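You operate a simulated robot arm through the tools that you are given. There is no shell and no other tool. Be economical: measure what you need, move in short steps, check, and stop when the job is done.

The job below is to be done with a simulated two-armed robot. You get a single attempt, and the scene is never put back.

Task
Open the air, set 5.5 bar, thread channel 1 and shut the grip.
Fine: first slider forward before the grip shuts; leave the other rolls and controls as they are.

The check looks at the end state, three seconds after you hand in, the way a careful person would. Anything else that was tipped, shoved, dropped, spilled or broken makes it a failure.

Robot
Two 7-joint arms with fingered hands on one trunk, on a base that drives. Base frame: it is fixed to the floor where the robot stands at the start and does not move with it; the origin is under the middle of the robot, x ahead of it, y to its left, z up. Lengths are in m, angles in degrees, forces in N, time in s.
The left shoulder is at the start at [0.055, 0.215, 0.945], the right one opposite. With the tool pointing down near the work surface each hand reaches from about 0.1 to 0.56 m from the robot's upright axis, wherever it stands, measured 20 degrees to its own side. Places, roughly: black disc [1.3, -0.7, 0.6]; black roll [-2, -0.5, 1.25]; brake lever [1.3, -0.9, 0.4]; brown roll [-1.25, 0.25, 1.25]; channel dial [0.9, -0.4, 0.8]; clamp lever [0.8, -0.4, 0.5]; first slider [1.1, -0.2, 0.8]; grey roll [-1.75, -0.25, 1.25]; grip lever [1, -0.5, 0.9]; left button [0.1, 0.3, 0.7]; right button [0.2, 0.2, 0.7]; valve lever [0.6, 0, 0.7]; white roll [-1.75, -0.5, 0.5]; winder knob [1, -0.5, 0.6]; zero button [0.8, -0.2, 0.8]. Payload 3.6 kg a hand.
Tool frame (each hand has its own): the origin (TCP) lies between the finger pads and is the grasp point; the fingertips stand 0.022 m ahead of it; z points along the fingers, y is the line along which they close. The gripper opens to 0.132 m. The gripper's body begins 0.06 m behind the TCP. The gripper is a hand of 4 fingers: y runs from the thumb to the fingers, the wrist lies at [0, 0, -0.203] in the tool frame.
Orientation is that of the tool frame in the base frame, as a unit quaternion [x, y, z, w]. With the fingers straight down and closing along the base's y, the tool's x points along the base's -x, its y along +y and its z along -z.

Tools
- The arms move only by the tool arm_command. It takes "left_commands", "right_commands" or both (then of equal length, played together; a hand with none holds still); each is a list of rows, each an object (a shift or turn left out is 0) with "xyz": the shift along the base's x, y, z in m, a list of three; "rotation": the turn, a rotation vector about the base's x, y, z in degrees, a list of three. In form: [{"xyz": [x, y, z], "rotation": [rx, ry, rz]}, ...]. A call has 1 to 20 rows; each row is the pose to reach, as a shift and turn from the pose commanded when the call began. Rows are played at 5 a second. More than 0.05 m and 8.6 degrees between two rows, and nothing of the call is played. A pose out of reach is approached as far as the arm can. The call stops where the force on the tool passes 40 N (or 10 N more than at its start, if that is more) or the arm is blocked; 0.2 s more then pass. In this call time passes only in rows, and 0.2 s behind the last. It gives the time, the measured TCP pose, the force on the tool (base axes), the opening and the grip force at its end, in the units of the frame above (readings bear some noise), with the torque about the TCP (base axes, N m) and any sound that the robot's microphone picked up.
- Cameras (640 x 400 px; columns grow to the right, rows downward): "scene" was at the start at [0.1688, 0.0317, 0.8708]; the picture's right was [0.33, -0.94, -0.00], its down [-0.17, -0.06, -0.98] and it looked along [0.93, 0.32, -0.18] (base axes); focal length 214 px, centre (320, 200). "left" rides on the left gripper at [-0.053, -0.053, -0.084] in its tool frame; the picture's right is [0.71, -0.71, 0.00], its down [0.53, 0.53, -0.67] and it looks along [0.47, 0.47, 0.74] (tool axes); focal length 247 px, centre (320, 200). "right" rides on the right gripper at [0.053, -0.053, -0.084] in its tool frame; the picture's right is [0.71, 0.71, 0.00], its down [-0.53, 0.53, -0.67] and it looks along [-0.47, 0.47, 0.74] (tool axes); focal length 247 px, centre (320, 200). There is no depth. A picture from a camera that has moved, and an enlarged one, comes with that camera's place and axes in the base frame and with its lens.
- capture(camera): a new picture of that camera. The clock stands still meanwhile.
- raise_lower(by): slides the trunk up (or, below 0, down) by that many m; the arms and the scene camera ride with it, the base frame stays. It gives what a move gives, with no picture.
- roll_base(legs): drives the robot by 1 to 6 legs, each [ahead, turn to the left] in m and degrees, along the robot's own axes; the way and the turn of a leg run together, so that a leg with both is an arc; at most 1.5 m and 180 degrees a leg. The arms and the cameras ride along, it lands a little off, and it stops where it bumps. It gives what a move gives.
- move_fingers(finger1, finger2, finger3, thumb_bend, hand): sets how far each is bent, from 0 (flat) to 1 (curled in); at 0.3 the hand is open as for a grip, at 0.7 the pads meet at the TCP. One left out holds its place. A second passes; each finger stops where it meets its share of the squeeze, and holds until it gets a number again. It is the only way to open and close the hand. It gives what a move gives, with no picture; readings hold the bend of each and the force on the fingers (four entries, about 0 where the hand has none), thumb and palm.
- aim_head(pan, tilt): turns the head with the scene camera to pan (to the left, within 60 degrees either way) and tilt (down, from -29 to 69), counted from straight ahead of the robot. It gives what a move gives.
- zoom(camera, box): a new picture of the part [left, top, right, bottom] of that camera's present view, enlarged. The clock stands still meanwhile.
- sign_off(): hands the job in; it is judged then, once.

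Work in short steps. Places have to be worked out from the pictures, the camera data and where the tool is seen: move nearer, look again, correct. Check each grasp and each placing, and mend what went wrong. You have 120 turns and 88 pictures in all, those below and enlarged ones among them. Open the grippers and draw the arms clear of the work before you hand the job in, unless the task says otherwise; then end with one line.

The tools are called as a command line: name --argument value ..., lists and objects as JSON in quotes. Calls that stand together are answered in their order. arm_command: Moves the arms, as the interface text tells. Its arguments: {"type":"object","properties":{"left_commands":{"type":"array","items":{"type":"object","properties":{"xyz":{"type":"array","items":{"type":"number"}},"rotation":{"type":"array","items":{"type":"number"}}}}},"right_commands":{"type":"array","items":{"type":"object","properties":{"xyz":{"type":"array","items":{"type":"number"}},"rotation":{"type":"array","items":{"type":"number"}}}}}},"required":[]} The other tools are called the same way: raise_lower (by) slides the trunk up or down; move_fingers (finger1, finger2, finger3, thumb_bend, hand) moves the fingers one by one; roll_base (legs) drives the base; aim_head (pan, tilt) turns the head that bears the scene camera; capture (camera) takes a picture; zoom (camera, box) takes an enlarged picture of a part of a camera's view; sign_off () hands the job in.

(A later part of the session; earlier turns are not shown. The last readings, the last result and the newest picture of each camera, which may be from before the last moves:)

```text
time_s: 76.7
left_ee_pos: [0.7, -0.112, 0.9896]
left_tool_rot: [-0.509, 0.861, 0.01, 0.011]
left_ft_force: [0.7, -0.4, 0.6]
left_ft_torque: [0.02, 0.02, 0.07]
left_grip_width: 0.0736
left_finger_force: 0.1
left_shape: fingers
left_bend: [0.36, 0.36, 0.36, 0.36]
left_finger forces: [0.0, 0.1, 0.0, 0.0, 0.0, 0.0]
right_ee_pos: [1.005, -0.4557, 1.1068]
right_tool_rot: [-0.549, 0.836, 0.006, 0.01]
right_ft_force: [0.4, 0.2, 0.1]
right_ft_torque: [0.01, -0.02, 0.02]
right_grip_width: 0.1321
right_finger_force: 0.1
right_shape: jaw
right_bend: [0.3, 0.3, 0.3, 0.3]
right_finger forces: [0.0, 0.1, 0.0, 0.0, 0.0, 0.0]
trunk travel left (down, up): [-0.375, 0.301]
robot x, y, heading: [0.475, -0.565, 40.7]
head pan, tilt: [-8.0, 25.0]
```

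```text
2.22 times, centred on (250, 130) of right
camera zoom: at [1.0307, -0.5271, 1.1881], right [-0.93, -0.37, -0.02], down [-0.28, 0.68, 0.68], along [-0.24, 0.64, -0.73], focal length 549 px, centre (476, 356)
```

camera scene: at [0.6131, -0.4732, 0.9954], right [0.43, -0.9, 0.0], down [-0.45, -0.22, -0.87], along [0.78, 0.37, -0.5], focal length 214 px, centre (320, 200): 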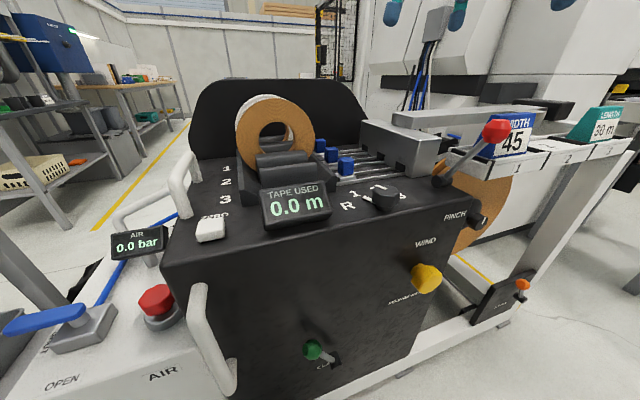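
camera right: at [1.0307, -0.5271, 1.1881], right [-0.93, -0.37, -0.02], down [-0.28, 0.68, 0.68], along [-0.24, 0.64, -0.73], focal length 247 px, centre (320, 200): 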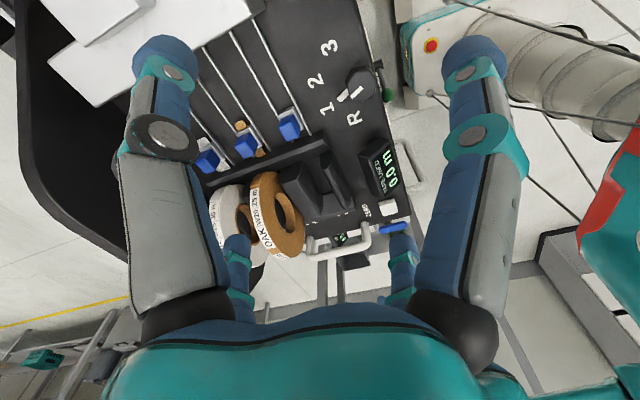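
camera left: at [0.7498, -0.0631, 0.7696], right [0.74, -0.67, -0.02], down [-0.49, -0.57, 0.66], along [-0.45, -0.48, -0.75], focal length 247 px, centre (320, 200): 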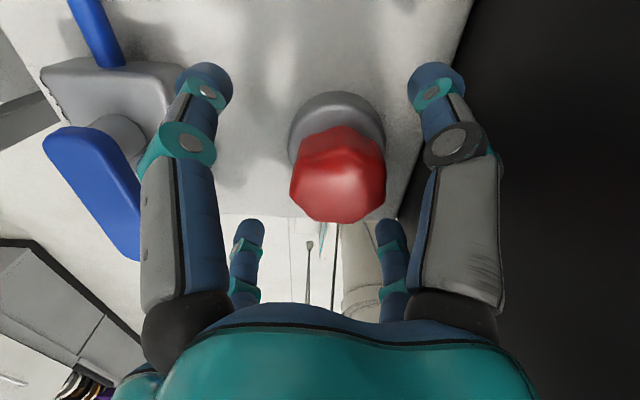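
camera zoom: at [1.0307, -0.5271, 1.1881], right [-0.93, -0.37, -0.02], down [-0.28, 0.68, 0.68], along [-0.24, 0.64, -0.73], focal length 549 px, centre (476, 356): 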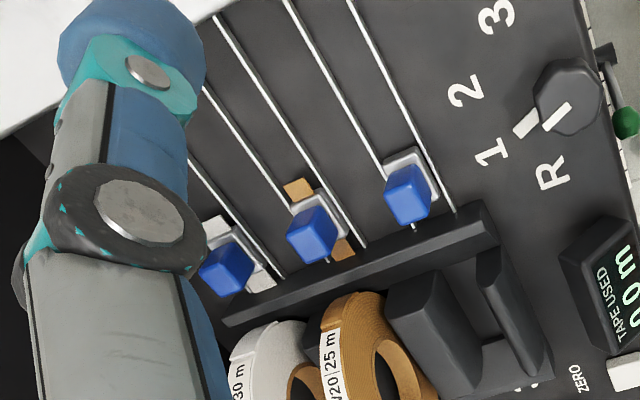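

Each slider carries a tape end and has a narrow gap to the tray, with rolls close by. I'll advance 8 cm for reach and yaw the right hand so its camera looks along +v, with the finger pairs diagonal to the slider.

roll_base --legs '[[0.08, 0]]'

arm_command --right_commands '[{"rotation": [0, 0, -8]}, {"rotation": [0, 0, -16]}, {"rotation": [0, 0, -24]}, {"rotation": [0, 0, -32]}, {"rotation": [0, 0, -40]}, {"rotation": [0, 0, -48]}, {"rotation": [0, 0, -56]}, {"rotation": [0, 0, -64]}, {"rotation": [0, 0, -70]}]'

move_fingers --hand "right" --finger1 0.36 --finger2 0.36 --finger3 0.36 --thumb_bend 0.36

capture --camera "right"

```text
time_s: 77.7
left_ee_pos: [0.7624, -0.0584, 0.9895]
left_tool_rot: [-0.508, 0.861, 0.009, 0.009]
left_ft_force: [0.1, 0.4, -0.4]
left_ft_torque: [-0.02, 0.02, 0.02]
left_grip_width: 0.0737
left_finger_force: 0.1
left_shape: fingers
left_bend: [0.36, 0.36, 0.36, 0.36]
left_finger forces: [0.1, 0.1, 0.0, 0.0, 0.1, 0.0]
right_ee_pos: [1.0666, -0.4016, 1.1055]
right_tool_rot: [-0.549, 0.836, 0.006, 0.009]
right_ft_force: [0.3, -0.5, -1.0]
right_ft_torque: [0.0, 0.06, 0.02]
right_grip_width: 0.1321
right_finger_force: 0.1
right_shape: jaw
right_bend: [0.3, 0.3, 0.3, 0.3]
right_finger forces: [0.0, 0.0, 0.0, 0.0, 0.0, 0.0]
trunk travel left (down, up): [-0.375, 0.301]
robot x, y, heading: [0.5309, -0.5157, 40.4]
head pan, tilt: [-8.0, 25.0]
```

```text
time_s: 79.7
left_ee_pos: [0.7613, -0.0605, 0.9913]
left_tool_rot: [-0.507, 0.862, 0.009, 0.011]
left_ft_force: [-1.0, 0.5, -0.2]
left_ft_torque: [0.01, 0.0, -0.02]
left_grip_width: 0.0738
left_finger_force: 0.0
left_shape: fingers
left_bend: [0.36, 0.36, 0.36, 0.36]
left_finger forces: [0.1, 0.0, 0.0, 0.0, 0.1, 0.0]
right_ee_pos: [1.0659, -0.4037, 1.1077]
right_tool_rot: [0.031, 0.999, 0.0, 0.012]
right_ft_force: [-0.1, 0.0, -0.7]
right_ft_torque: [0.0, 0.01, 0.02]
right_grip_width: 0.1319
right_finger_force: 0.0
right_shape: jaw
right_bend: [0.3, 0.3, 0.3, 0.3]
right_finger forces: [0.0, 0.1, 0.0, 0.0, 0.0, 0.0]
trunk travel left (down, up): [-0.375, 0.301]
robot x, y, heading: [0.5354, -0.5092, 40.5]
head pan, tilt: [-8.0, 25.0]
```

```text
time_s: 80.7
left_ee_pos: [0.7616, -0.0592, 0.9909]
left_tool_rot: [-0.507, 0.862, 0.01, 0.01]
left_ft_force: [0.0, -0.4, 0.1]
left_ft_torque: [0.0, -0.02, -0.02]
left_grip_width: 0.0738
left_finger_force: 0.1
left_shape: fingers
left_bend: [0.36, 0.36, 0.36, 0.36]
left_finger forces: [0.0, 0.0, 0.0, 0.0, 0.0, 0.0]
right_ee_pos: [1.0662, -0.4039, 1.108]
right_tool_rot: [0.029, 1.0, -0.001, 0.012]
right_ft_force: [0.4, 0.3, 0.3]
right_ft_torque: [-0.04, 0.02, 0.02]
right_grip_width: 0.0744
right_finger_force: 0.1
right_shape: fingers
right_bend: [0.36, 0.36, 0.36, 0.36]
right_finger forces: [0.0, 0.1, 0.0, 0.0, 0.1, 0.0]
trunk travel left (down, up): [-0.375, 0.301]
robot x, y, heading: [0.5314, -0.5118, 40.4]
head pan, tilt: [-8.0, 25.0]
```

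```text
32 pictures are left
camera right: at [1.0067, -0.4535, 1.189], right [-0.66, 0.75, -0.02], down [0.54, 0.49, 0.68], along [0.52, 0.44, -0.73], focal length 247 px, centre (320, 200)
```

right: 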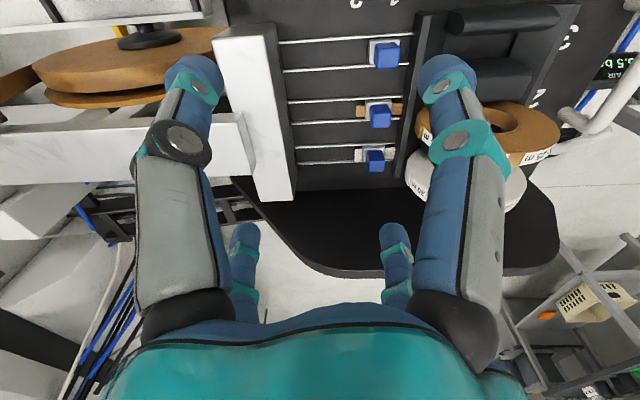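

Very clear view: slider 1 at about (1.127,-0.229), block face about 0.118 m away, tray wall 0.02 m behind. I'll lean the hand's back toward the robot and +u to clear the rolls, and move to a hover above slider 1.

arm_command --right_commands '[{"xyz": [0.0152, 0.0437, 0], "rotation": [8.1, 0.8, 0]}, {"xyz": [0.0305, 0.0875, 0], "rotation": [16.2, 1.65, 0]}, {"xyz": [0.0457, 0.131, 0], "rotation": [24.3, 2.5, 0]}, {"xyz": [0.061, 0.175, 0], "rotation": [32.4, 3.3, 0]}, {"xyz": [0.061, 0.175, -0.04], "rotation": [32.4, 3.3, 0]}, {"xyz": [0.061, 0.175, -0.08], "rotation": [32.4, 3.3, 0]}, {"xyz": [0.061, 0.175, -0.12], "rotation": [32.4, 3.3, 0]}, {"xyz": [0.061, 0.175, -0.16], "rotation": [32.4, 3.3, 0]}]'

capture --camera "right"

zoom --camera "scene" --box '[240, 40, 560, 240]'

```text
time_s: 82.5
left_ee_pos: [0.7621, -0.0609, 0.9915]
left_tool_rot: [-0.508, 0.861, 0.009, 0.01]
left_ft_force: [0.1, -0.3, -0.7]
left_ft_torque: [-0.03, 0.01, 0.01]
left_grip_width: 0.0738
left_finger_force: 0.1
left_shape: fingers
left_bend: [0.36, 0.36, 0.36, 0.36]
left_finger forces: [0.1, 0.0, 0.0, 0.0, 0.0, 0.1]
right_ee_pos: [1.1268, -0.2281, 0.9453]
right_tool_rot: [0.032, 0.96, 0.277, -0.026]
right_ft_force: [-0.1, 0.1, -0.2]
right_ft_torque: [-0.01, -0.04, 0.02]
right_grip_width: 0.0744
right_finger_force: 0.0
right_shape: fingers
right_bend: [0.36, 0.36, 0.36, 0.36]
right_finger forces: [0.0, 0.1, 0.0, 0.0, 0.1, 0.1]
trunk travel left (down, up): [-0.375, 0.301]
robot x, y, heading: [0.5296, -0.5119, 40.2]
head pan, tilt: [-8.0, 25.0]
```

```text
31 pictures are left
camera right: at [1.0709, -0.3158, 0.9901], right [-0.65, 0.63, 0.42], down [0.59, 0.06, 0.81], along [0.48, 0.77, -0.41], focal length 247 px, centre (320, 200)
```

right: 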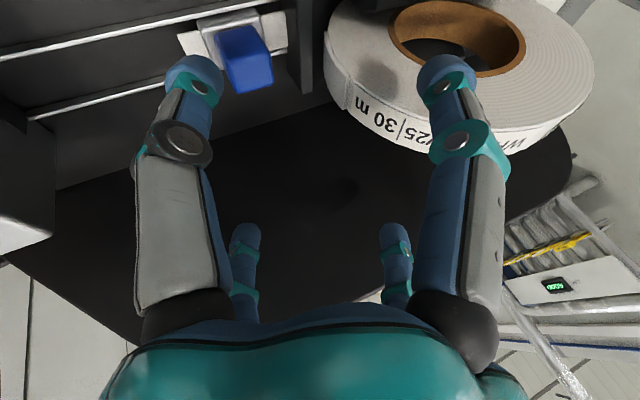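

```text
2.00 times, centred on (400, 140) of scene
camera zoom: at [0.6707, -0.4108, 1.0033], right [0.54, -0.84, 0.0], down [-0.36, -0.23, -0.91], along [0.76, 0.49, -0.42], focal length 429 px, centre (160, 320)
```

zoom: 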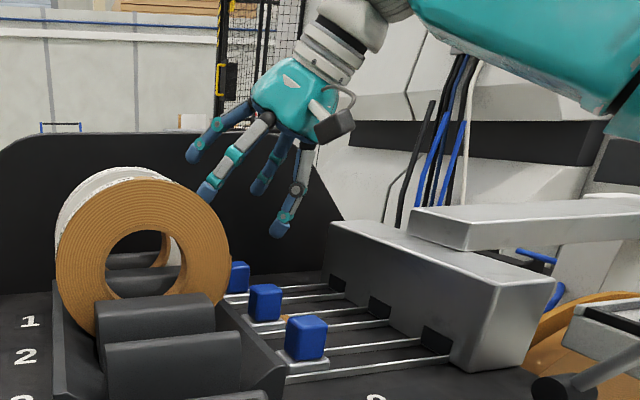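

Slider 1 is confirmed at (1.124,-0.232), top about z 0.848. I'll narrow the fingers and descend over it with a small +u bias.

move_fingers --hand "right" --finger1 0.41 --finger2 0.41 --finger3 0.41 --thumb_bend 0.41

arm_command --right_commands '[{"xyz": [0, -0.007, -0.03]}, {"xyz": [0, -0.007, -0.055]}, {"xyz": [0, -0.007, -0.075]}]'

capture --camera "right"

zoom --camera "scene" --box '[280, 100, 480, 225]'

```text
time_s: 83.5
left_ee_pos: [0.7617, -0.0607, 0.9919]
left_tool_rot: [-0.507, 0.862, 0.01, 0.01]
left_ft_force: [0.2, 0.5, 0.3]
left_ft_torque: [0.03, -0.02, -0.02]
left_grip_width: 0.0739
left_finger_force: 0.1
left_shape: fingers
left_bend: [0.36, 0.36, 0.36, 0.36]
left_finger forces: [0.1, 0.1, 0.1, 0.0, 0.1, 0.1]
right_ee_pos: [1.1269, -0.2286, 0.9463]
right_tool_rot: [0.032, 0.96, 0.277, -0.026]
right_ft_force: [-1.1, 0.3, 0.1]
right_ft_torque: [-0.02, -0.03, -0.04]
right_grip_width: 0.0627
right_finger_force: 0.1
right_shape: fingers
right_bend: [0.41, 0.41, 0.41, 0.41]
right_finger forces: [0.1, 0.0, 0.0, 0.0, 0.1, 0.0]
trunk travel left (down, up): [-0.375, 0.301]
robot x, y, heading: [0.5324, -0.5116, 40.3]
head pan, tilt: [-8.0, 25.0]
```

```text
time_s: 84.5
left_ee_pos: [0.7605, -0.0598, 0.991]
left_tool_rot: [-0.508, 0.861, 0.009, 0.01]
left_ft_force: [-0.5, 0.5, 0.0]
left_ft_torque: [0.01, -0.01, 0.05]
left_grip_width: 0.0737
left_finger_force: 0.1
left_shape: fingers
left_bend: [0.36, 0.36, 0.36, 0.36]
left_finger forces: [0.0, 0.1, 0.1, 0.0, 0.0, 0.0]
right_ee_pos: [1.1421, -0.2383, 0.9018]
right_tool_rot: [0.032, 0.957, 0.289, -0.001]
right_ft_force: [0.5, 0.4, -0.2]
right_ft_torque: [-0.04, -0.04, -0.02]
right_grip_width: 0.0628
right_finger_force: 0.0
right_shape: fingers
right_bend: [0.41, 0.41, 0.41, 0.41]
right_finger forces: [0.0, 0.0, 0.0, 0.0, 0.0, 0.1]
trunk travel left (down, up): [-0.375, 0.301]
robot x, y, heading: [0.5315, -0.511, 40.4]
head pan, tilt: [-8.0, 25.0]
stopped in row 3 (right hand): the arm was blocked; the commanded pose is now the measured one
```

```text
29 pictures are left
camera right: at [1.0833, -0.3256, 0.9411], right [-0.66, 0.63, 0.41], down [0.55, 0.04, 0.84], along [0.51, 0.78, -0.37], focal length 247 px, centre (320, 200)
```

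right: 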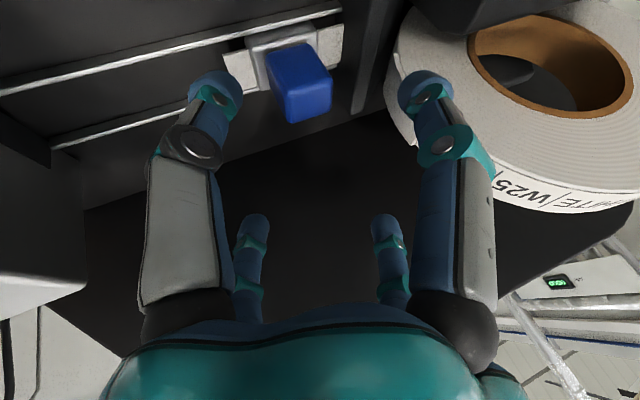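

```text
3.20 times, centred on (380, 162) of scene
camera zoom: at [0.6692, -0.4111, 1.0028], right [0.54, -0.84, 0.0], down [-0.36, -0.23, -0.91], along [0.77, 0.49, -0.42], focal length 686 px, centre (128, 320)
```

zoom: 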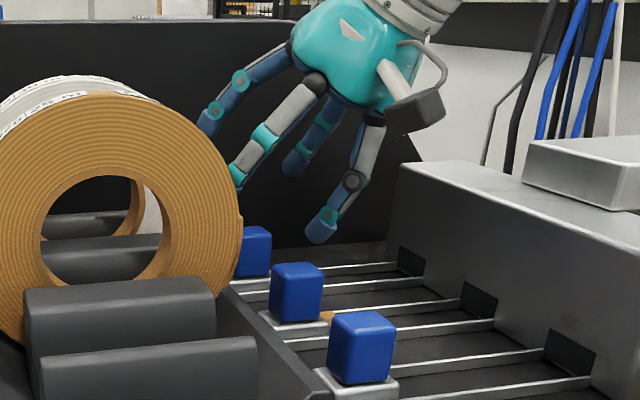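

The -u finger met the white roll's edge, so I stopped in time. I'll lift away, then turn the hand so thumb and opposing finger pinch along v, with the two side fingers curled out of the way.

arm_command --right_commands '[{"xyz": [0.012, -0.014, 0.01]}, {"xyz": [0.014, -0.016, 0.05]}, {"xyz": [0.014, -0.016, 0.09]}, {"xyz": [0.014, -0.016, 0.09], "rotation": [0.12, 4.15, -6.25]}, {"xyz": [0.014, -0.016, 0.09], "rotation": [0.25, 8.3, -12.5]}, {"xyz": [0.014, -0.016, 0.09], "rotation": [0.37, 12.45, -18.75]}, {"xyz": [0.014, -0.016, 0.09], "rotation": [0.5, 16.6, -25]}, {"xyz": [0.014, -0.016, 0.09], "rotation": [0.62, 20.75, -31.25]}, {"xyz": [0.014, -0.016, 0.09], "rotation": [0.74, 24.9, -37.5]}]'

arm_command --right_commands '[{"rotation": [-3.5, 4.2, 0]}, {"rotation": [-6.9, 8.5, 0]}]'

move_fingers --hand "right" --finger1 1.0 --finger3 1.0 --finger2 0.42 --thumb_bend 0.42

capture --camera "right"

zoom --camera "scene" --box '[240, 20, 560, 220]'

```text
time_s: 86.5
left_ee_pos: [0.7621, -0.0598, 0.9928]
left_tool_rot: [-0.508, 0.861, 0.009, 0.011]
left_ft_force: [0.1, -0.8, 0.4]
left_ft_torque: [-0.03, 0.01, 0.0]
left_grip_width: 0.0737
left_finger_force: 0.2
left_shape: fingers
left_bend: [0.36, 0.36, 0.36, 0.36]
left_finger forces: [0.0, 0.0, 0.1, 0.1, 0.0, 0.0]
right_ee_pos: [1.1528, -0.2527, 0.9844]
right_tool_rot: [0.397, 0.87, 0.266, -0.118]
right_ft_force: [0.2, 0.4, 0.0]
right_ft_torque: [-0.02, -0.01, 0.0]
right_grip_width: 0.0622
right_finger_force: 0.1
right_shape: fingers
right_bend: [0.41, 0.41, 0.41, 0.41]
right_finger forces: [0.0, 0.0, 0.0, 0.0, 0.0, 0.0]
trunk travel left (down, up): [-0.375, 0.301]
robot x, y, heading: [0.5333, -0.515, 40.0]
head pan, tilt: [-8.0, 25.0]
```

```text
time_s: 87.1
left_ee_pos: [0.761, -0.0587, 0.9909]
left_tool_rot: [-0.507, 0.862, 0.008, 0.011]
left_ft_force: [-0.1, -0.5, -0.2]
left_ft_torque: [0.01, 0.03, 0.0]
left_grip_width: 0.0737
left_finger_force: 0.2
left_shape: fingers
left_bend: [0.36, 0.36, 0.36, 0.36]
left_finger forces: [0.1, 0.0, 0.0, 0.0, 0.0, 0.0]
right_ee_pos: [1.153, -0.252, 0.9839]
right_tool_rot: [0.42, 0.874, 0.184, -0.159]
right_ft_force: [-0.4, -0.3, 0.7]
right_ft_torque: [-0.01, 0.02, 0.03]
right_grip_width: 0.0628
right_finger_force: 0.0
right_shape: fingers
right_bend: [0.41, 0.41, 0.41, 0.41]
right_finger forces: [0.1, 0.0, 0.0, 0.0, 0.0, 0.0]
trunk travel left (down, up): [-0.375, 0.301]
robot x, y, heading: [0.5302, -0.512, 40.3]
head pan, tilt: [-8.0, 25.0]
```

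```text
time_s: 88.1
left_ee_pos: [0.7612, -0.0596, 0.9929]
left_tool_rot: [-0.507, 0.862, 0.009, 0.01]
left_ft_force: [-0.3, 0.5, -0.4]
left_ft_torque: [-0.02, -0.01, 0.01]
left_grip_width: 0.0737
left_finger_force: 0.1
left_shape: fingers
left_bend: [0.36, 0.36, 0.36, 0.36]
left_finger forces: [0.0, 0.0, 0.1, 0.0, 0.0, 0.0]
right_ee_pos: [1.1531, -0.2535, 0.9837]
right_tool_rot: [0.42, 0.874, 0.183, -0.159]
right_ft_force: [0.8, -0.4, -0.2]
right_ft_torque: [0.0, -0.04, 0.01]
right_grip_width: 0.0393
right_finger_force: 0.1
right_shape: fingers
right_bend: [0.75, 0.42, 0.75, 0.42]
right_finger forces: [0.0, 0.1, 0.0, 0.1, 0.0, 0.0]
trunk travel left (down, up): [-0.375, 0.301]
robot x, y, heading: [0.5321, -0.5182, 40.3]
head pan, tilt: [-8.0, 25.0]
```

```text
27 pictures are left
camera right: at [1.0882, -0.2859, 1.0694], right [0.14, 0.89, 0.44], down [0.81, -0.35, 0.46], along [0.56, 0.29, -0.77], focal length 247 px, centre (320, 200)
```

right: 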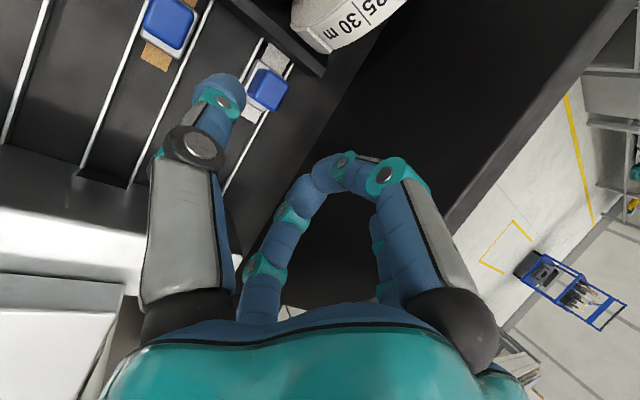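

```text
2.00 times, centred on (400, 120) of scene
camera zoom: at [0.6706, -0.4106, 1.0033], right [0.54, -0.84, 0.0], down [-0.36, -0.23, -0.91], along [0.77, 0.49, -0.42], focal length 429 px, centre (160, 360)
```

zoom: 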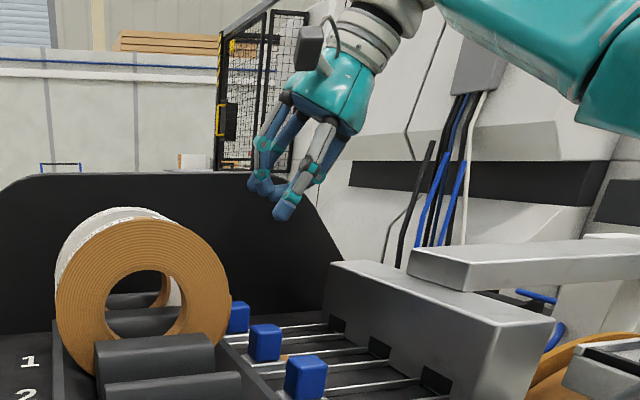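

Fingers 1 and 3 met each other at 0.75. I'll open finger 1 and curl finger 3 fully, then look which one is on the -u side.

move_fingers --hand "right" --finger1 0.3 --finger3 1.0

move_fingers --hand "right" --finger3 1.0

capture --camera "right"

```text
time_s: 89.1
left_ee_pos: [0.7623, -0.0593, 0.9919]
left_tool_rot: [-0.508, 0.861, 0.01, 0.01]
left_ft_force: [0.4, -0.1, 0.5]
left_ft_torque: [-0.01, 0.03, -0.02]
left_grip_width: 0.074
left_finger_force: 0.1
left_shape: fingers
left_bend: [0.36, 0.36, 0.36, 0.36]
left_finger forces: [0.0, 0.0, 0.1, 0.0, 0.0, 0.0]
right_ee_pos: [1.1528, -0.253, 0.9835]
right_tool_rot: [0.42, 0.875, 0.183, -0.159]
right_ft_force: [0.5, -0.3, 0.2]
right_ft_torque: [-0.01, 0.0, 0.05]
right_grip_width: 0.0752
right_finger_force: 0.0
right_shape: fingers
right_bend: [0.3, 0.42, 1.0, 0.42]
right_finger forces: [0.1, 0.0, 0.1, 0.0, 0.1, 0.0]
trunk travel left (down, up): [-0.375, 0.301]
robot x, y, heading: [0.5315, -0.5104, 40.2]
head pan, tilt: [-8.0, 25.0]
```

```text
time_s: 90.1
left_ee_pos: [0.7615, -0.0599, 0.9916]
left_tool_rot: [-0.508, 0.861, 0.009, 0.012]
left_ft_force: [-0.1, 1.5, 0.4]
left_ft_torque: [-0.04, -0.01, 0.01]
left_grip_width: 0.0737
left_finger_force: 0.0
left_shape: fingers
left_bend: [0.36, 0.36, 0.36, 0.36]
left_finger forces: [0.1, 0.0, 0.0, 0.1, 0.0, 0.0]
right_ee_pos: [1.1524, -0.2518, 0.9828]
right_tool_rot: [0.421, 0.874, 0.183, -0.159]
right_ft_force: [0.3, 0.7, -0.3]
right_ft_torque: [-0.03, 0.02, -0.01]
right_grip_width: 0.0748
right_finger_force: 0.1
right_shape: fingers
right_bend: [0.3, 0.42, 1.0, 0.42]
right_finger forces: [0.0, 0.1, 0.0, 0.1, 0.0, 0.0]
trunk travel left (down, up): [-0.375, 0.301]
robot x, y, heading: [0.5323, -0.51, 40.3]
head pan, tilt: [-8.0, 25.0]
```

```text
25 pictures are left
camera right: at [1.0882, -0.2859, 1.0694], right [0.14, 0.89, 0.44], down [0.81, -0.35, 0.46], along [0.56, 0.29, -0.77], focal length 247 px, centre (320, 200)
```

right: 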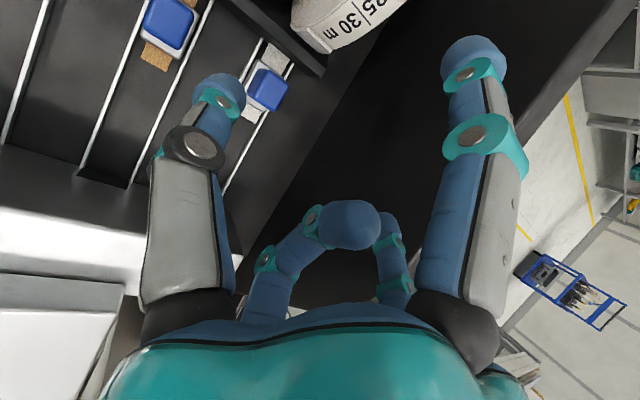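

Finger 1 is the -u one. I'll swap: open finger 3 first, then curl finger 1 fully so it sits above the slider top.

move_fingers --hand "right" --finger3 0.3

move_fingers --hand "right" --finger1 1.0

arm_command --right_commands '[{"xyz": [-0.014, 0.01, -0.02]}, {"xyz": [-0.028, 0.02, -0.05]}, {"xyz": [-0.028, 0.02, -0.075]}]'

capture --camera "right"

zoom --camera "scene" --box '[280, 100, 480, 225]'

```text
time_s: 91.1
left_ee_pos: [0.7609, -0.059, 0.9912]
left_tool_rot: [-0.508, 0.861, 0.009, 0.01]
left_ft_force: [0.6, 0.1, -0.1]
left_ft_torque: [0.0, 0.04, 0.01]
left_grip_width: 0.0736
left_finger_force: 0.0
left_shape: fingers
left_bend: [0.36, 0.36, 0.36, 0.36]
left_finger forces: [0.1, 0.1, 0.1, 0.0, 0.0, 0.0]
right_ee_pos: [1.1528, -0.2518, 0.9838]
right_tool_rot: [0.42, 0.874, 0.182, -0.159]
right_ft_force: [0.4, -0.2, -0.3]
right_ft_torque: [0.0, 0.04, 0.01]
right_grip_width: 0.0748
right_finger_force: 0.0
right_shape: fingers
right_bend: [0.3, 0.42, 0.3, 0.42]
right_finger forces: [0.0, 0.0, 0.1, 0.1, 0.0, 0.0]
trunk travel left (down, up): [-0.375, 0.301]
robot x, y, heading: [0.5337, -0.5121, 40.6]
head pan, tilt: [-8.0, 25.0]
```

```text
time_s: 92.1
left_ee_pos: [0.7628, -0.0591, 0.9924]
left_tool_rot: [-0.508, 0.861, 0.009, 0.01]
left_ft_force: [-0.4, -0.8, -1.1]
left_ft_torque: [0.02, 0.03, 0.0]
left_grip_width: 0.0735
left_finger_force: 0.1
left_shape: fingers
left_bend: [0.36, 0.36, 0.36, 0.36]
left_finger forces: [0.1, 0.0, 0.0, 0.1, 0.1, 0.0]
right_ee_pos: [1.1534, -0.2529, 0.983]
right_tool_rot: [0.42, 0.874, 0.183, -0.159]
right_ft_force: [0.1, -0.3, -0.9]
right_ft_torque: [0.02, 0.0, -0.01]
right_grip_width: 0.0598
right_finger_force: 0.0
right_shape: fingers
right_bend: [1.0, 0.42, 0.3, 0.42]
right_finger forces: [0.0, 0.0, 0.1, 0.0, 0.0, 0.0]
trunk travel left (down, up): [-0.375, 0.301]
robot x, y, heading: [0.5303, -0.5098, 40.4]
head pan, tilt: [-8.0, 25.0]
```

```text
time_s: 92.9
left_ee_pos: [0.7608, -0.059, 0.992]
left_tool_rot: [-0.508, 0.861, 0.009, 0.01]
left_ft_force: [0.3, 0.2, -0.6]
left_ft_torque: [-0.04, -0.02, -0.01]
left_grip_width: 0.0736
left_finger_force: 0.2
left_shape: fingers
left_bend: [0.36, 0.36, 0.36, 0.36]
left_finger forces: [0.0, 0.0, 0.0, 0.0, 0.0, 0.0]
right_ee_pos: [1.1256, -0.2314, 0.9096]
right_tool_rot: [0.42, 0.874, 0.183, -0.159]
right_ft_force: [-1.4, -0.1, -0.4]
right_ft_torque: [-0.02, 0.0, -0.01]
right_grip_width: 0.06
right_finger_force: 0.2
right_shape: fingers
right_bend: [1.0, 0.42, 0.3, 0.42]
right_finger forces: [0.1, 0.1, 0.0, 0.0, 0.1, 0.0]
trunk travel left (down, up): [-0.375, 0.301]
robot x, y, heading: [0.5328, -0.5099, 40.3]
head pan, tilt: [-8.0, 25.0]
```

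```text
24 pictures are left
camera right: at [1.0602, -0.2644, 0.9959], right [0.14, 0.89, 0.44], down [0.81, -0.35, 0.46], along [0.56, 0.29, -0.77], focal length 247 px, centre (320, 200)
```

right: 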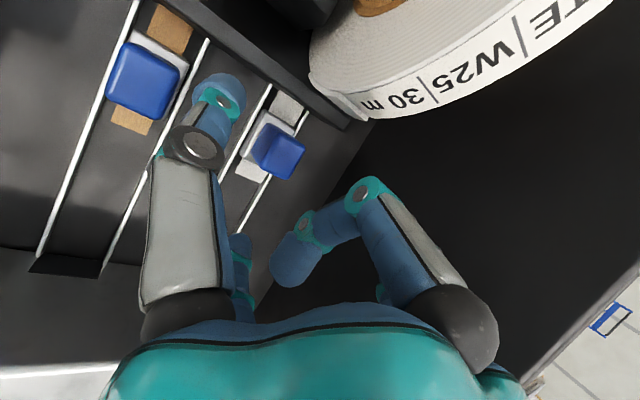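

```text
3.20 times, centred on (380, 162) of scene
camera zoom: at [0.6707, -0.4106, 1.0033], right [0.54, -0.84, 0.0], down [-0.36, -0.23, -0.91], along [0.76, 0.49, -0.42], focal length 686 px, centre (128, 320)
```

zoom: 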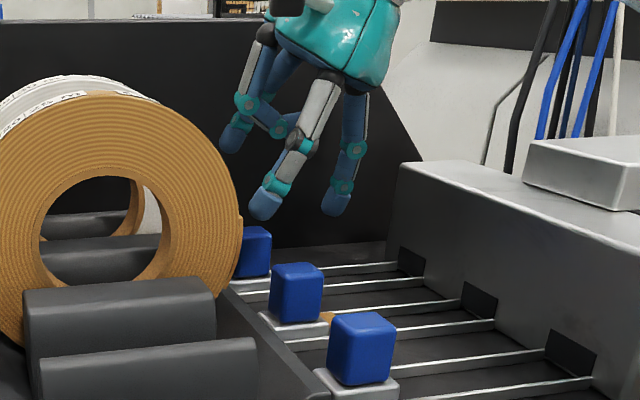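

Slider 1 is between thumb and finger 2 as planned. Descending the last 5.7 cm to z≈0.853 and checking.

arm_command --right_commands '[{"xyz": [-0.001, -0.004, -0.02]}, {"xyz": [-0.002, -0.007, -0.04]}, {"xyz": [-0.002, -0.007, -0.057]}]'

capture --camera "right"

```text
time_s: 93.9
left_ee_pos: [0.7514, -0.0572, 0.9917]
left_tool_rot: [-0.508, 0.861, 0.005, 0.015]
left_ft_force: [0.8, -0.5, -0.1]
left_ft_torque: [-0.04, -0.02, -0.02]
left_grip_width: 0.0735
left_finger_force: 0.2
left_shape: fingers
left_bend: [0.36, 0.36, 0.36, 0.36]
left_finger forces: [0.1, 0.0, 0.0, 0.1, 0.1, 0.0]
right_ee_pos: [1.1174, -0.2241, 0.8886]
right_tool_rot: [0.407, 0.879, 0.206, -0.142]
right_ft_force: [-0.2, 1.1, -0.4]
right_ft_torque: [-0.02, -0.02, 0.01]
right_grip_width: 0.06
right_finger_force: 0.1
right_shape: fingers
right_bend: [1.0, 0.42, 0.3, 0.42]
right_finger forces: [0.1, 0.1, 0.0, 0.0, 0.0, 0.0]
trunk travel left (down, up): [-0.375, 0.301]
robot x, y, heading: [0.5329, -0.5151, 40.5]
head pan, tilt: [-8.0, 25.0]
stopped in row 3 (right hand): the arm was blocked; the commanded pose is now the measured one
```

```text
22 pictures are left
camera right: at [1.0494, -0.2606, 0.9708], right [0.1, 0.88, 0.47], down [0.79, -0.36, 0.49], along [0.6, 0.32, -0.73], focal length 247 px, centre (320, 200)
```

right: 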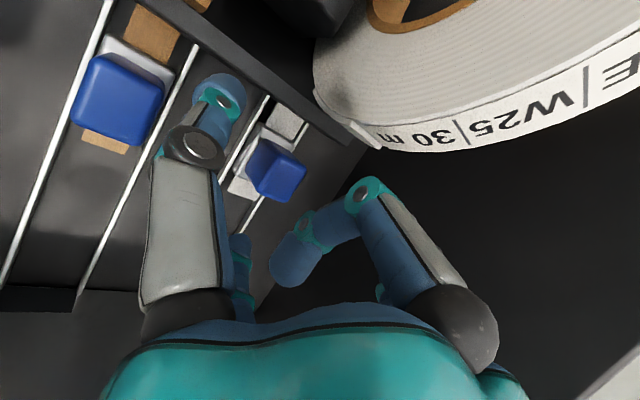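

The tool force is tiny yet the arm is blocked, and even the left hand shifted, so the contact is upstream — perhaps the elbow over the grip lever. Looking there.

aim_head --pan -35 --tilt 15

capture --camera "scene"

```text
time_s: 94.8
left_ee_pos: [0.7514, -0.056, 0.9937]
left_tool_rot: [-0.508, 0.861, 0.005, 0.015]
left_ft_force: [-0.5, -0.3, 0.7]
left_ft_torque: [0.02, -0.01, 0.0]
left_grip_width: 0.0737
left_finger_force: 0.1
left_shape: fingers
left_bend: [0.36, 0.36, 0.36, 0.36]
left_finger forces: [0.1, 0.0, 0.0, 0.0, 0.1, 0.0]
right_ee_pos: [1.119, -0.2246, 0.8877]
right_tool_rot: [0.407, 0.879, 0.204, -0.143]
right_ft_force: [-0.2, -0.9, -0.5]
right_ft_torque: [-0.01, 0.0, -0.03]
right_grip_width: 0.0597
right_finger_force: 0.1
right_shape: fingers
right_bend: [1.0, 0.42, 0.3, 0.42]
right_finger forces: [0.0, 0.0, 0.1, 0.0, 0.0, 0.0]
trunk travel left (down, up): [-0.375, 0.301]
robot x, y, heading: [0.5348, -0.5108, 40.3]
head pan, tilt: [-35.0, 15.0]
```

```text
21 pictures are left
camera scene: at [0.6753, -0.448, 1.0212], right [0.1, -1.0, 0.01], down [-0.25, -0.03, -0.97], along [0.96, 0.09, -0.25], focal length 214 px, centre (320, 200)
```

scene: 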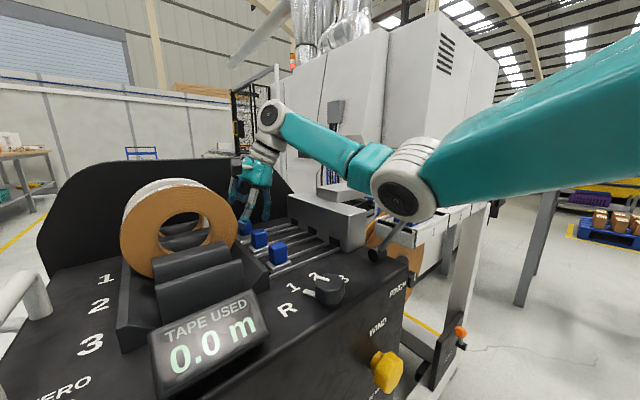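

The elbow is right on the grip lever. I'll raise the trunk to lift the whole arm off it, then inspect the lever.

raise_lower --by 0.15

aim_head --pan -30 --tilt 30

capture --camera "scene"

```text
time_s: 96.6
left_ee_pos: [0.7615, -0.0594, 1.142]
left_tool_rot: [-0.508, 0.861, 0.009, 0.011]
left_ft_force: [0.1, -0.5, 0.3]
left_ft_torque: [0.01, -0.01, 0.0]
left_grip_width: 0.0738
left_finger_force: 0.0
left_shape: fingers
left_bend: [0.36, 0.36, 0.36, 0.36]
left_finger forces: [0.1, 0.0, 0.1, 0.0, 0.0, 0.0]
right_ee_pos: [1.1288, -0.2326, 1.023]
right_tool_rot: [0.413, 0.876, 0.198, -0.152]
right_ft_force: [0.1, -0.4, 0.0]
right_ft_torque: [0.03, -0.01, 0.01]
right_grip_width: 0.0597
right_finger_force: 0.1
right_shape: fingers
right_bend: [1.0, 0.42, 0.3, 0.42]
right_finger forces: [0.1, 0.0, 0.0, 0.0, 0.1, 0.0]
trunk travel left (down, up): [-0.525, 0.151]
robot x, y, heading: [0.533, -0.5113, 40.4]
head pan, tilt: [-35.0, 15.0]
```

```text
time_s: 97.3
left_ee_pos: [0.7626, -0.0595, 1.1427]
left_tool_rot: [-0.509, 0.861, 0.009, 0.011]
left_ft_force: [0.6, -0.6, -0.6]
left_ft_torque: [-0.01, 0.0, -0.02]
left_grip_width: 0.0738
left_finger_force: 0.1
left_shape: fingers
left_bend: [0.36, 0.36, 0.36, 0.36]
left_finger forces: [0.1, 0.0, 0.1, 0.0, 0.0, 0.0]
right_ee_pos: [1.1264, -0.2308, 1.0249]
right_tool_rot: [0.412, 0.876, 0.198, -0.15]
right_ft_force: [0.9, 0.0, 0.0]
right_ft_torque: [0.0, 0.01, -0.02]
right_grip_width: 0.0599
right_finger_force: 0.1
right_shape: fingers
right_bend: [1.0, 0.42, 0.3, 0.42]
right_finger forces: [0.1, 0.0, 0.1, 0.0, 0.1, 0.1]
trunk travel left (down, up): [-0.525, 0.151]
robot x, y, heading: [0.5328, -0.5086, 40.3]
head pan, tilt: [-30.0, 30.0]
```

```text
20 pictures are left
camera scene: at [0.6808, -0.4444, 1.1485], right [0.18, -0.98, 0.0], down [-0.49, -0.09, -0.87], along [0.85, 0.16, -0.5], focal length 214 px, centre (320, 200)
```

scene: 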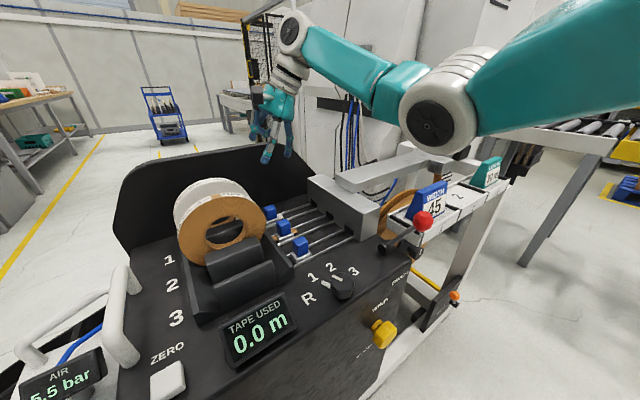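

The lever is unchanged (ball still at (1.03,-0.57,0.92)) and the gauge still shows 5.5. With the trunk higher the elbow should clear it, so I'll descend again in steps.

arm_command --right_commands '[{"xyz": [-0.001, -0.002, -0.035]}, {"xyz": [-0.002, -0.004, -0.07]}, {"xyz": [-0.003, -0.007, -0.105]}, {"xyz": [-0.003, -0.007, -0.135]}]'

capture --camera "right"

```text
time_s: 98.3
left_ee_pos: [0.7618, -0.058, 1.1415]
left_tool_rot: [-0.509, 0.861, 0.009, 0.01]
left_ft_force: [0.9, -0.1, 0.4]
left_ft_torque: [-0.02, 0.05, 0.02]
left_grip_width: 0.074
left_finger_force: 0.0
left_shape: fingers
left_bend: [0.36, 0.36, 0.36, 0.36]
left_finger forces: [0.1, 0.1, 0.0, 0.0, 0.0, 0.0]
right_ee_pos: [1.1237, -0.2395, 0.89]
right_tool_rot: [0.411, 0.877, 0.197, -0.151]
right_ft_force: [0.1, 0.4, -0.2]
right_ft_torque: [-0.02, 0.03, 0.0]
right_grip_width: 0.06
right_finger_force: 0.2
right_shape: fingers
right_bend: [1.0, 0.42, 0.3, 0.42]
right_finger forces: [0.0, 0.1, 0.2, 0.1, 0.0, 0.1]
trunk travel left (down, up): [-0.525, 0.151]
robot x, y, heading: [0.5316, -0.5123, 40.4]
head pan, tilt: [-30.0, 30.0]
```

```text
19 pictures are left
camera right: at [1.0568, -0.2753, 0.9732], right [0.12, 0.88, 0.46], down [0.8, -0.36, 0.48], along [0.58, 0.31, -0.75], focal length 247 px, centre (320, 200)
```

right: 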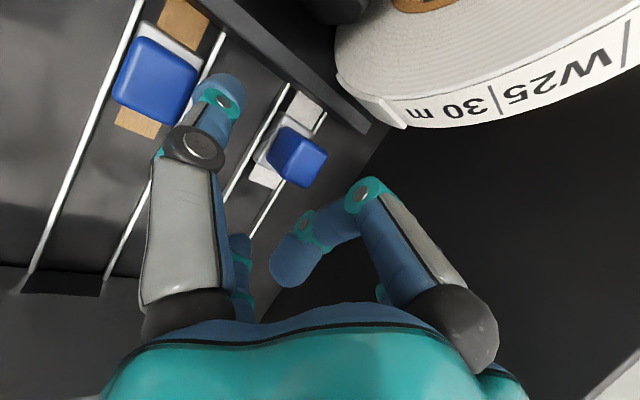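

Aligned; the thumb will pass between sliders 1 and 2. Final descent with a small +v shift.

arm_command --right_commands '[{"xyz": [0.001, 0.006, -0.015]}, {"xyz": [0.001, 0.006, -0.028]}, {"xyz": [0.001, 0.006, -0.037]}]'

capture --camera "right"

```text
time_s: 99.2
left_ee_pos: [0.7615, -0.0587, 1.142]
left_tool_rot: [-0.508, 0.861, 0.009, 0.011]
left_ft_force: [0.8, -0.1, 0.6]
left_ft_torque: [0.0, 0.01, 0.02]
left_grip_width: 0.0738
left_finger_force: 0.0
left_shape: fingers
left_bend: [0.36, 0.36, 0.36, 0.36]
left_finger forces: [0.0, 0.0, 0.1, 0.0, 0.0, 0.0]
right_ee_pos: [1.1245, -0.2347, 0.8531]
right_tool_rot: [0.412, 0.877, 0.197, -0.151]
right_ft_force: [0.3, 0.8, 0.9]
right_ft_torque: [0.0, -0.04, 0.0]
right_grip_width: 0.0596
right_finger_force: 0.0
right_shape: fingers
right_bend: [1.0, 0.42, 0.3, 0.42]
right_finger forces: [0.1, 0.0, 0.0, 0.0, 0.1, 0.0]
trunk travel left (down, up): [-0.525, 0.151]
robot x, y, heading: [0.5361, -0.5097, 40.2]
head pan, tilt: [-30.0, 30.0]
```

```text
18 pictures are left
camera right: at [1.0582, -0.2686, 0.9361], right [0.12, 0.88, 0.46], down [0.8, -0.36, 0.48], along [0.58, 0.31, -0.75], focal length 247 px, centre (320, 200)
```

right: 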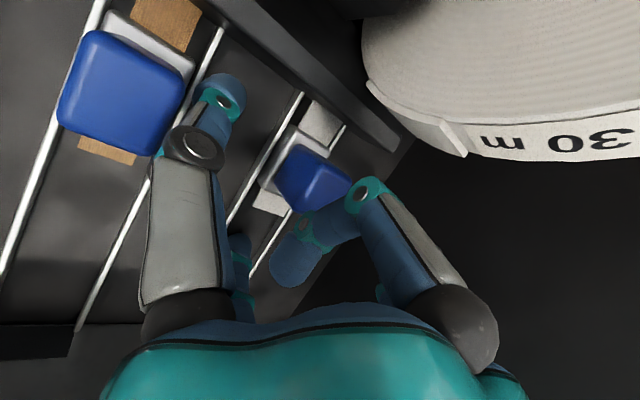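

No contact so far, but the thumb is about 1.5 cm too far toward the tray. I'll shift 1 cm along +u, then close thumb and finger 2.

arm_command --right_commands '[{"xyz": [0.0066, -0.0075, 0]}]'

move_fingers --hand "right" --finger2 0.64 --thumb_bend 0.64

capture --camera "right"

```text
time_s: 99.5
left_ee_pos: [0.7614, -0.0596, 1.1418]
left_tool_rot: [-0.507, 0.862, 0.009, 0.011]
left_ft_force: [0.5, -0.2, 0.5]
left_ft_torque: [0.02, 0.01, -0.01]
left_grip_width: 0.0738
left_finger_force: 0.0
left_shape: fingers
left_bend: [0.36, 0.36, 0.36, 0.36]
left_finger forces: [0.0, 0.1, 0.0, 0.1, 0.0, 0.0]
right_ee_pos: [1.1306, -0.2392, 0.8542]
right_tool_rot: [0.412, 0.876, 0.198, -0.152]
right_ft_force: [0.7, 0.1, 0.6]
right_ft_torque: [-0.01, -0.02, 0.02]
right_grip_width: 0.0596
right_finger_force: 0.0
right_shape: fingers
right_bend: [1.0, 0.42, 0.3, 0.42]
right_finger forces: [0.1, 0.0, 0.0, 0.0, 0.1, 0.0]
trunk travel left (down, up): [-0.525, 0.151]
robot x, y, heading: [0.5335, -0.5106, 40.4]
head pan, tilt: [-30.0, 30.0]
```

```text
time_s: 100.5
left_ee_pos: [0.7617, -0.0592, 1.1421]
left_tool_rot: [-0.508, 0.861, 0.009, 0.01]
left_ft_force: [-0.3, 0.1, 0.6]
left_ft_torque: [0.05, 0.02, 0.0]
left_grip_width: 0.0739
left_finger_force: 0.1
left_shape: fingers
left_bend: [0.36, 0.36, 0.36, 0.36]
left_finger forces: [0.1, 0.1, 0.1, 0.0, 0.0, 0.0]
right_ee_pos: [1.1306, -0.2397, 0.8535]
right_tool_rot: [0.412, 0.877, 0.198, -0.151]
right_ft_force: [-0.1, 0.0, -0.6]
right_ft_torque: [0.0, 0.01, -0.01]
right_grip_width: 0.0388
right_finger_force: 0.8
right_shape: fingers
right_bend: [1.0, 0.62, 0.3, 0.63]
right_finger forces: [0.0, 1.2, 0.0, 0.1, 0.9, 0.0]
trunk travel left (down, up): [-0.525, 0.151]
robot x, y, heading: [0.535, -0.5105, 40.2]
head pan, tilt: [-30.0, 30.0]
```

```text
17 pictures are left
camera right: at [1.0642, -0.2754, 0.9366], right [0.12, 0.88, 0.46], down [0.8, -0.36, 0.48], along [0.58, 0.31, -0.75], focal length 247 px, centre (320, 200)
```

right: 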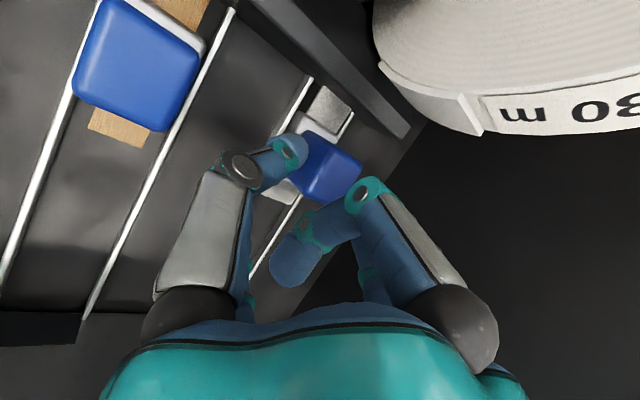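

Thumb and finger 2 touch the slider on both sides. I'll tighten and drag it about 5.5 cm along +u; the last part I can push from behind.

move_fingers --hand "right" --finger2 0.75 --thumb_bend 0.75

arm_command --right_commands '[{"xyz": [0.0066, -0.0075, 0]}, {"xyz": [0.013, -0.015, 0]}, {"xyz": [0.0197, -0.0226, 0]}, {"xyz": [0.0263, -0.03, 0]}, {"xyz": [0.033, -0.0377, 0]}, {"xyz": [0.038, -0.043, 0]}]'

capture --camera "right"

```text
time_s: 101.5
left_ee_pos: [0.7615, -0.0594, 1.1422]
left_tool_rot: [-0.508, 0.861, 0.009, 0.011]
left_ft_force: [0.6, -1.2, -0.2]
left_ft_torque: [-0.02, -0.01, 0.02]
left_grip_width: 0.0735
left_finger_force: 0.0
left_shape: fingers
left_bend: [0.36, 0.36, 0.36, 0.36]
left_finger forces: [0.0, 0.0, 0.1, 0.0, 0.0, 0.0]
right_ee_pos: [1.1312, -0.2414, 0.8532]
right_tool_rot: [0.411, 0.877, 0.197, -0.151]
right_ft_force: [-4.5, -3.9, -2.2]
right_ft_torque: [-0.09, 0.04, 0.04]
right_grip_width: 0.0372
right_finger_force: 8.1
right_shape: fingers
right_bend: [1.0, 0.63, 0.3, 0.66]
right_finger forces: [0.1, 6.3, 0.0, 0.0, 11.2, 0.0]
trunk travel left (down, up): [-0.525, 0.151]
robot x, y, heading: [0.5286, -0.5096, 40.5]
head pan, tilt: [-30.0, 30.0]
```

```text
time_s: 103.0
left_ee_pos: [0.761, -0.0585, 1.1417]
left_tool_rot: [-0.508, 0.861, 0.009, 0.012]
left_ft_force: [0.6, 0.4, 0.1]
left_ft_torque: [0.02, -0.04, 0.03]
left_grip_width: 0.0739
left_finger_force: 0.0
left_shape: fingers
left_bend: [0.36, 0.36, 0.36, 0.36]
left_finger forces: [0.0, 0.0, 0.0, 0.0, 0.1, 0.1]
right_ee_pos: [1.1703, -0.2822, 0.8534]
right_tool_rot: [0.412, 0.876, 0.199, -0.151]
right_ft_force: [-0.8, 2.4, -2.0]
right_ft_torque: [-0.04, -0.08, -0.06]
right_grip_width: 0.036
right_finger_force: 8.8
right_shape: fingers
right_bend: [1.0, 0.61, 0.31, 0.67]
right_finger forces: [0.0, 8.2, 2.0, 0.0, 6.8, 0.0]
trunk travel left (down, up): [-0.525, 0.151]
robot x, y, heading: [0.5333, -0.51, 40.2]
head pan, tilt: [-30.0, 30.0]
```

```text
16 pictures are left
camera right: at [1.1024, -0.3174, 0.9361], right [0.12, 0.88, 0.46], down [0.8, -0.36, 0.48], along [0.58, 0.31, -0.75], focal length 247 px, centre (320, 200)
```

right: 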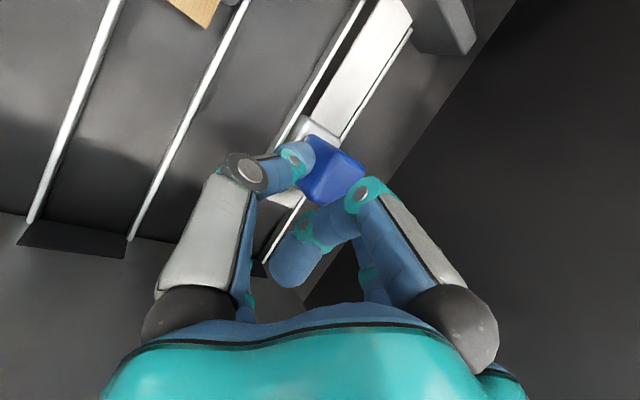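

The slider moves well with the white tape following. Finger 3 is nearing the block, so I'll release, lift, close the hand into a point, and push from behind.

move_fingers --hand "right" --finger2 0.4 --thumb_bend 0.4

arm_command --right_commands '[{"xyz": [0, 0, 0.03]}, {"xyz": [0, 0, 0.07]}, {"xyz": [-0.017, 0.017, 0.07], "rotation": [-3.75, -3.3, 0]}, {"xyz": [-0.0346, 0.0332, 0.07], "rotation": [-7.5, -6.6, 0]}]'

move_fingers --hand "right" --finger1 0.66 --finger2 0.66 --finger3 0.66 --thumb_bend 0.66

capture --camera "right"

```text
time_s: 104.0
left_ee_pos: [0.7615, -0.059, 1.1423]
left_tool_rot: [-0.508, 0.861, 0.009, 0.011]
left_ft_force: [0.1, 0.2, 0.1]
left_ft_torque: [0.02, 0.0, -0.02]
left_grip_width: 0.0737
left_finger_force: 0.0
left_shape: fingers
left_bend: [0.36, 0.36, 0.36, 0.36]
left_finger forces: [0.0, 0.1, 0.0, 0.0, 0.0, 0.0]
right_ee_pos: [1.1708, -0.282, 0.8534]
right_tool_rot: [0.412, 0.877, 0.199, -0.151]
right_ft_force: [-1.7, 3.0, -0.5]
right_ft_torque: [-0.04, -0.02, 0.01]
right_grip_width: 0.0616
right_finger_force: 1.7
right_shape: fingers
right_bend: [1.0, 0.4, 0.31, 0.4]
right_finger forces: [0.1, 0.1, 2.8, 0.1, 0.0, 0.0]
trunk travel left (down, up): [-0.525, 0.151]
robot x, y, heading: [0.5333, -0.512, 40.6]
head pan, tilt: [-30.0, 30.0]
```

```text
time_s: 105.0
left_ee_pos: [0.7618, -0.0591, 1.1415]
left_tool_rot: [-0.508, 0.861, 0.008, 0.011]
left_ft_force: [1.1, -0.4, -0.6]
left_ft_torque: [0.01, 0.01, -0.01]
left_grip_width: 0.0741
left_finger_force: 0.0
left_shape: fingers
left_bend: [0.36, 0.36, 0.36, 0.36]
left_finger forces: [0.0, 0.1, 0.1, 0.1, 0.1, 0.1]
right_ee_pos: [1.1354, -0.2498, 0.9228]
right_tool_rot: [0.409, 0.895, 0.163, -0.072]
right_ft_force: [0.6, 0.3, -0.3]
right_ft_torque: [0.02, 0.02, 0.02]
right_grip_width: 0.0617
right_finger_force: 0.0
right_shape: fingers
right_bend: [1.0, 0.4, 0.3, 0.4]
right_finger forces: [0.0, 0.1, 0.0, 0.1, 0.1, 0.0]
trunk travel left (down, up): [-0.525, 0.151]
robot x, y, heading: [0.5335, -0.5114, 40.3]
head pan, tilt: [-30.0, 30.0]
```

```text
time_s: 106.0
left_ee_pos: [0.7613, -0.0604, 1.1416]
left_tool_rot: [-0.508, 0.861, 0.009, 0.009]
left_ft_force: [0.2, 0.7, -0.9]
left_ft_torque: [0.01, 0.0, 0.03]
left_grip_width: 0.0736
left_finger_force: 0.0
left_shape: fingers
left_bend: [0.36, 0.36, 0.36, 0.36]
left_finger forces: [0.1, 0.0, 0.1, 0.1, 0.1, 0.0]
right_ee_pos: [1.1369, -0.2493, 0.9219]
right_tool_rot: [0.409, 0.895, 0.163, -0.072]
right_ft_force: [0.1, 0.3, -0.7]
right_ft_torque: [0.04, 0.02, -0.02]
right_grip_width: 0.0033
right_finger_force: 0.0
right_shape: fingers
right_bend: [0.66, 0.66, 0.66, 0.66]
right_finger forces: [0.0, 0.0, 0.0, 0.1, 0.0, 0.1]
trunk travel left (down, up): [-0.525, 0.151]
robot x, y, heading: [0.5316, -0.5118, 40.5]
head pan, tilt: [-30.0, 30.0]
```

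```text
15 pictures are left
camera right: at [1.0594, -0.2742, 1.0009], right [0.07, 0.93, 0.35], down [0.74, -0.29, 0.61], along [0.67, 0.22, -0.71], focal length 247 px, centre (320, 200)
```

right: 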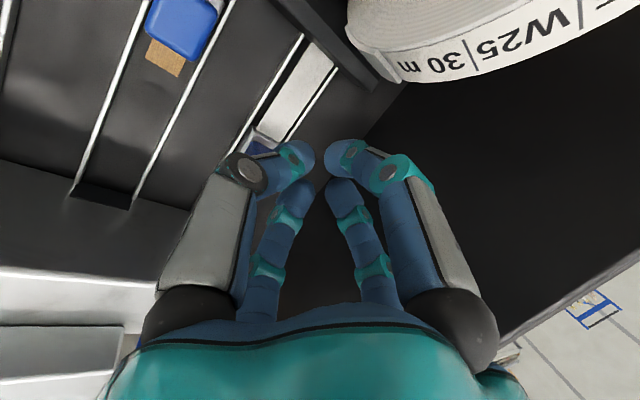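

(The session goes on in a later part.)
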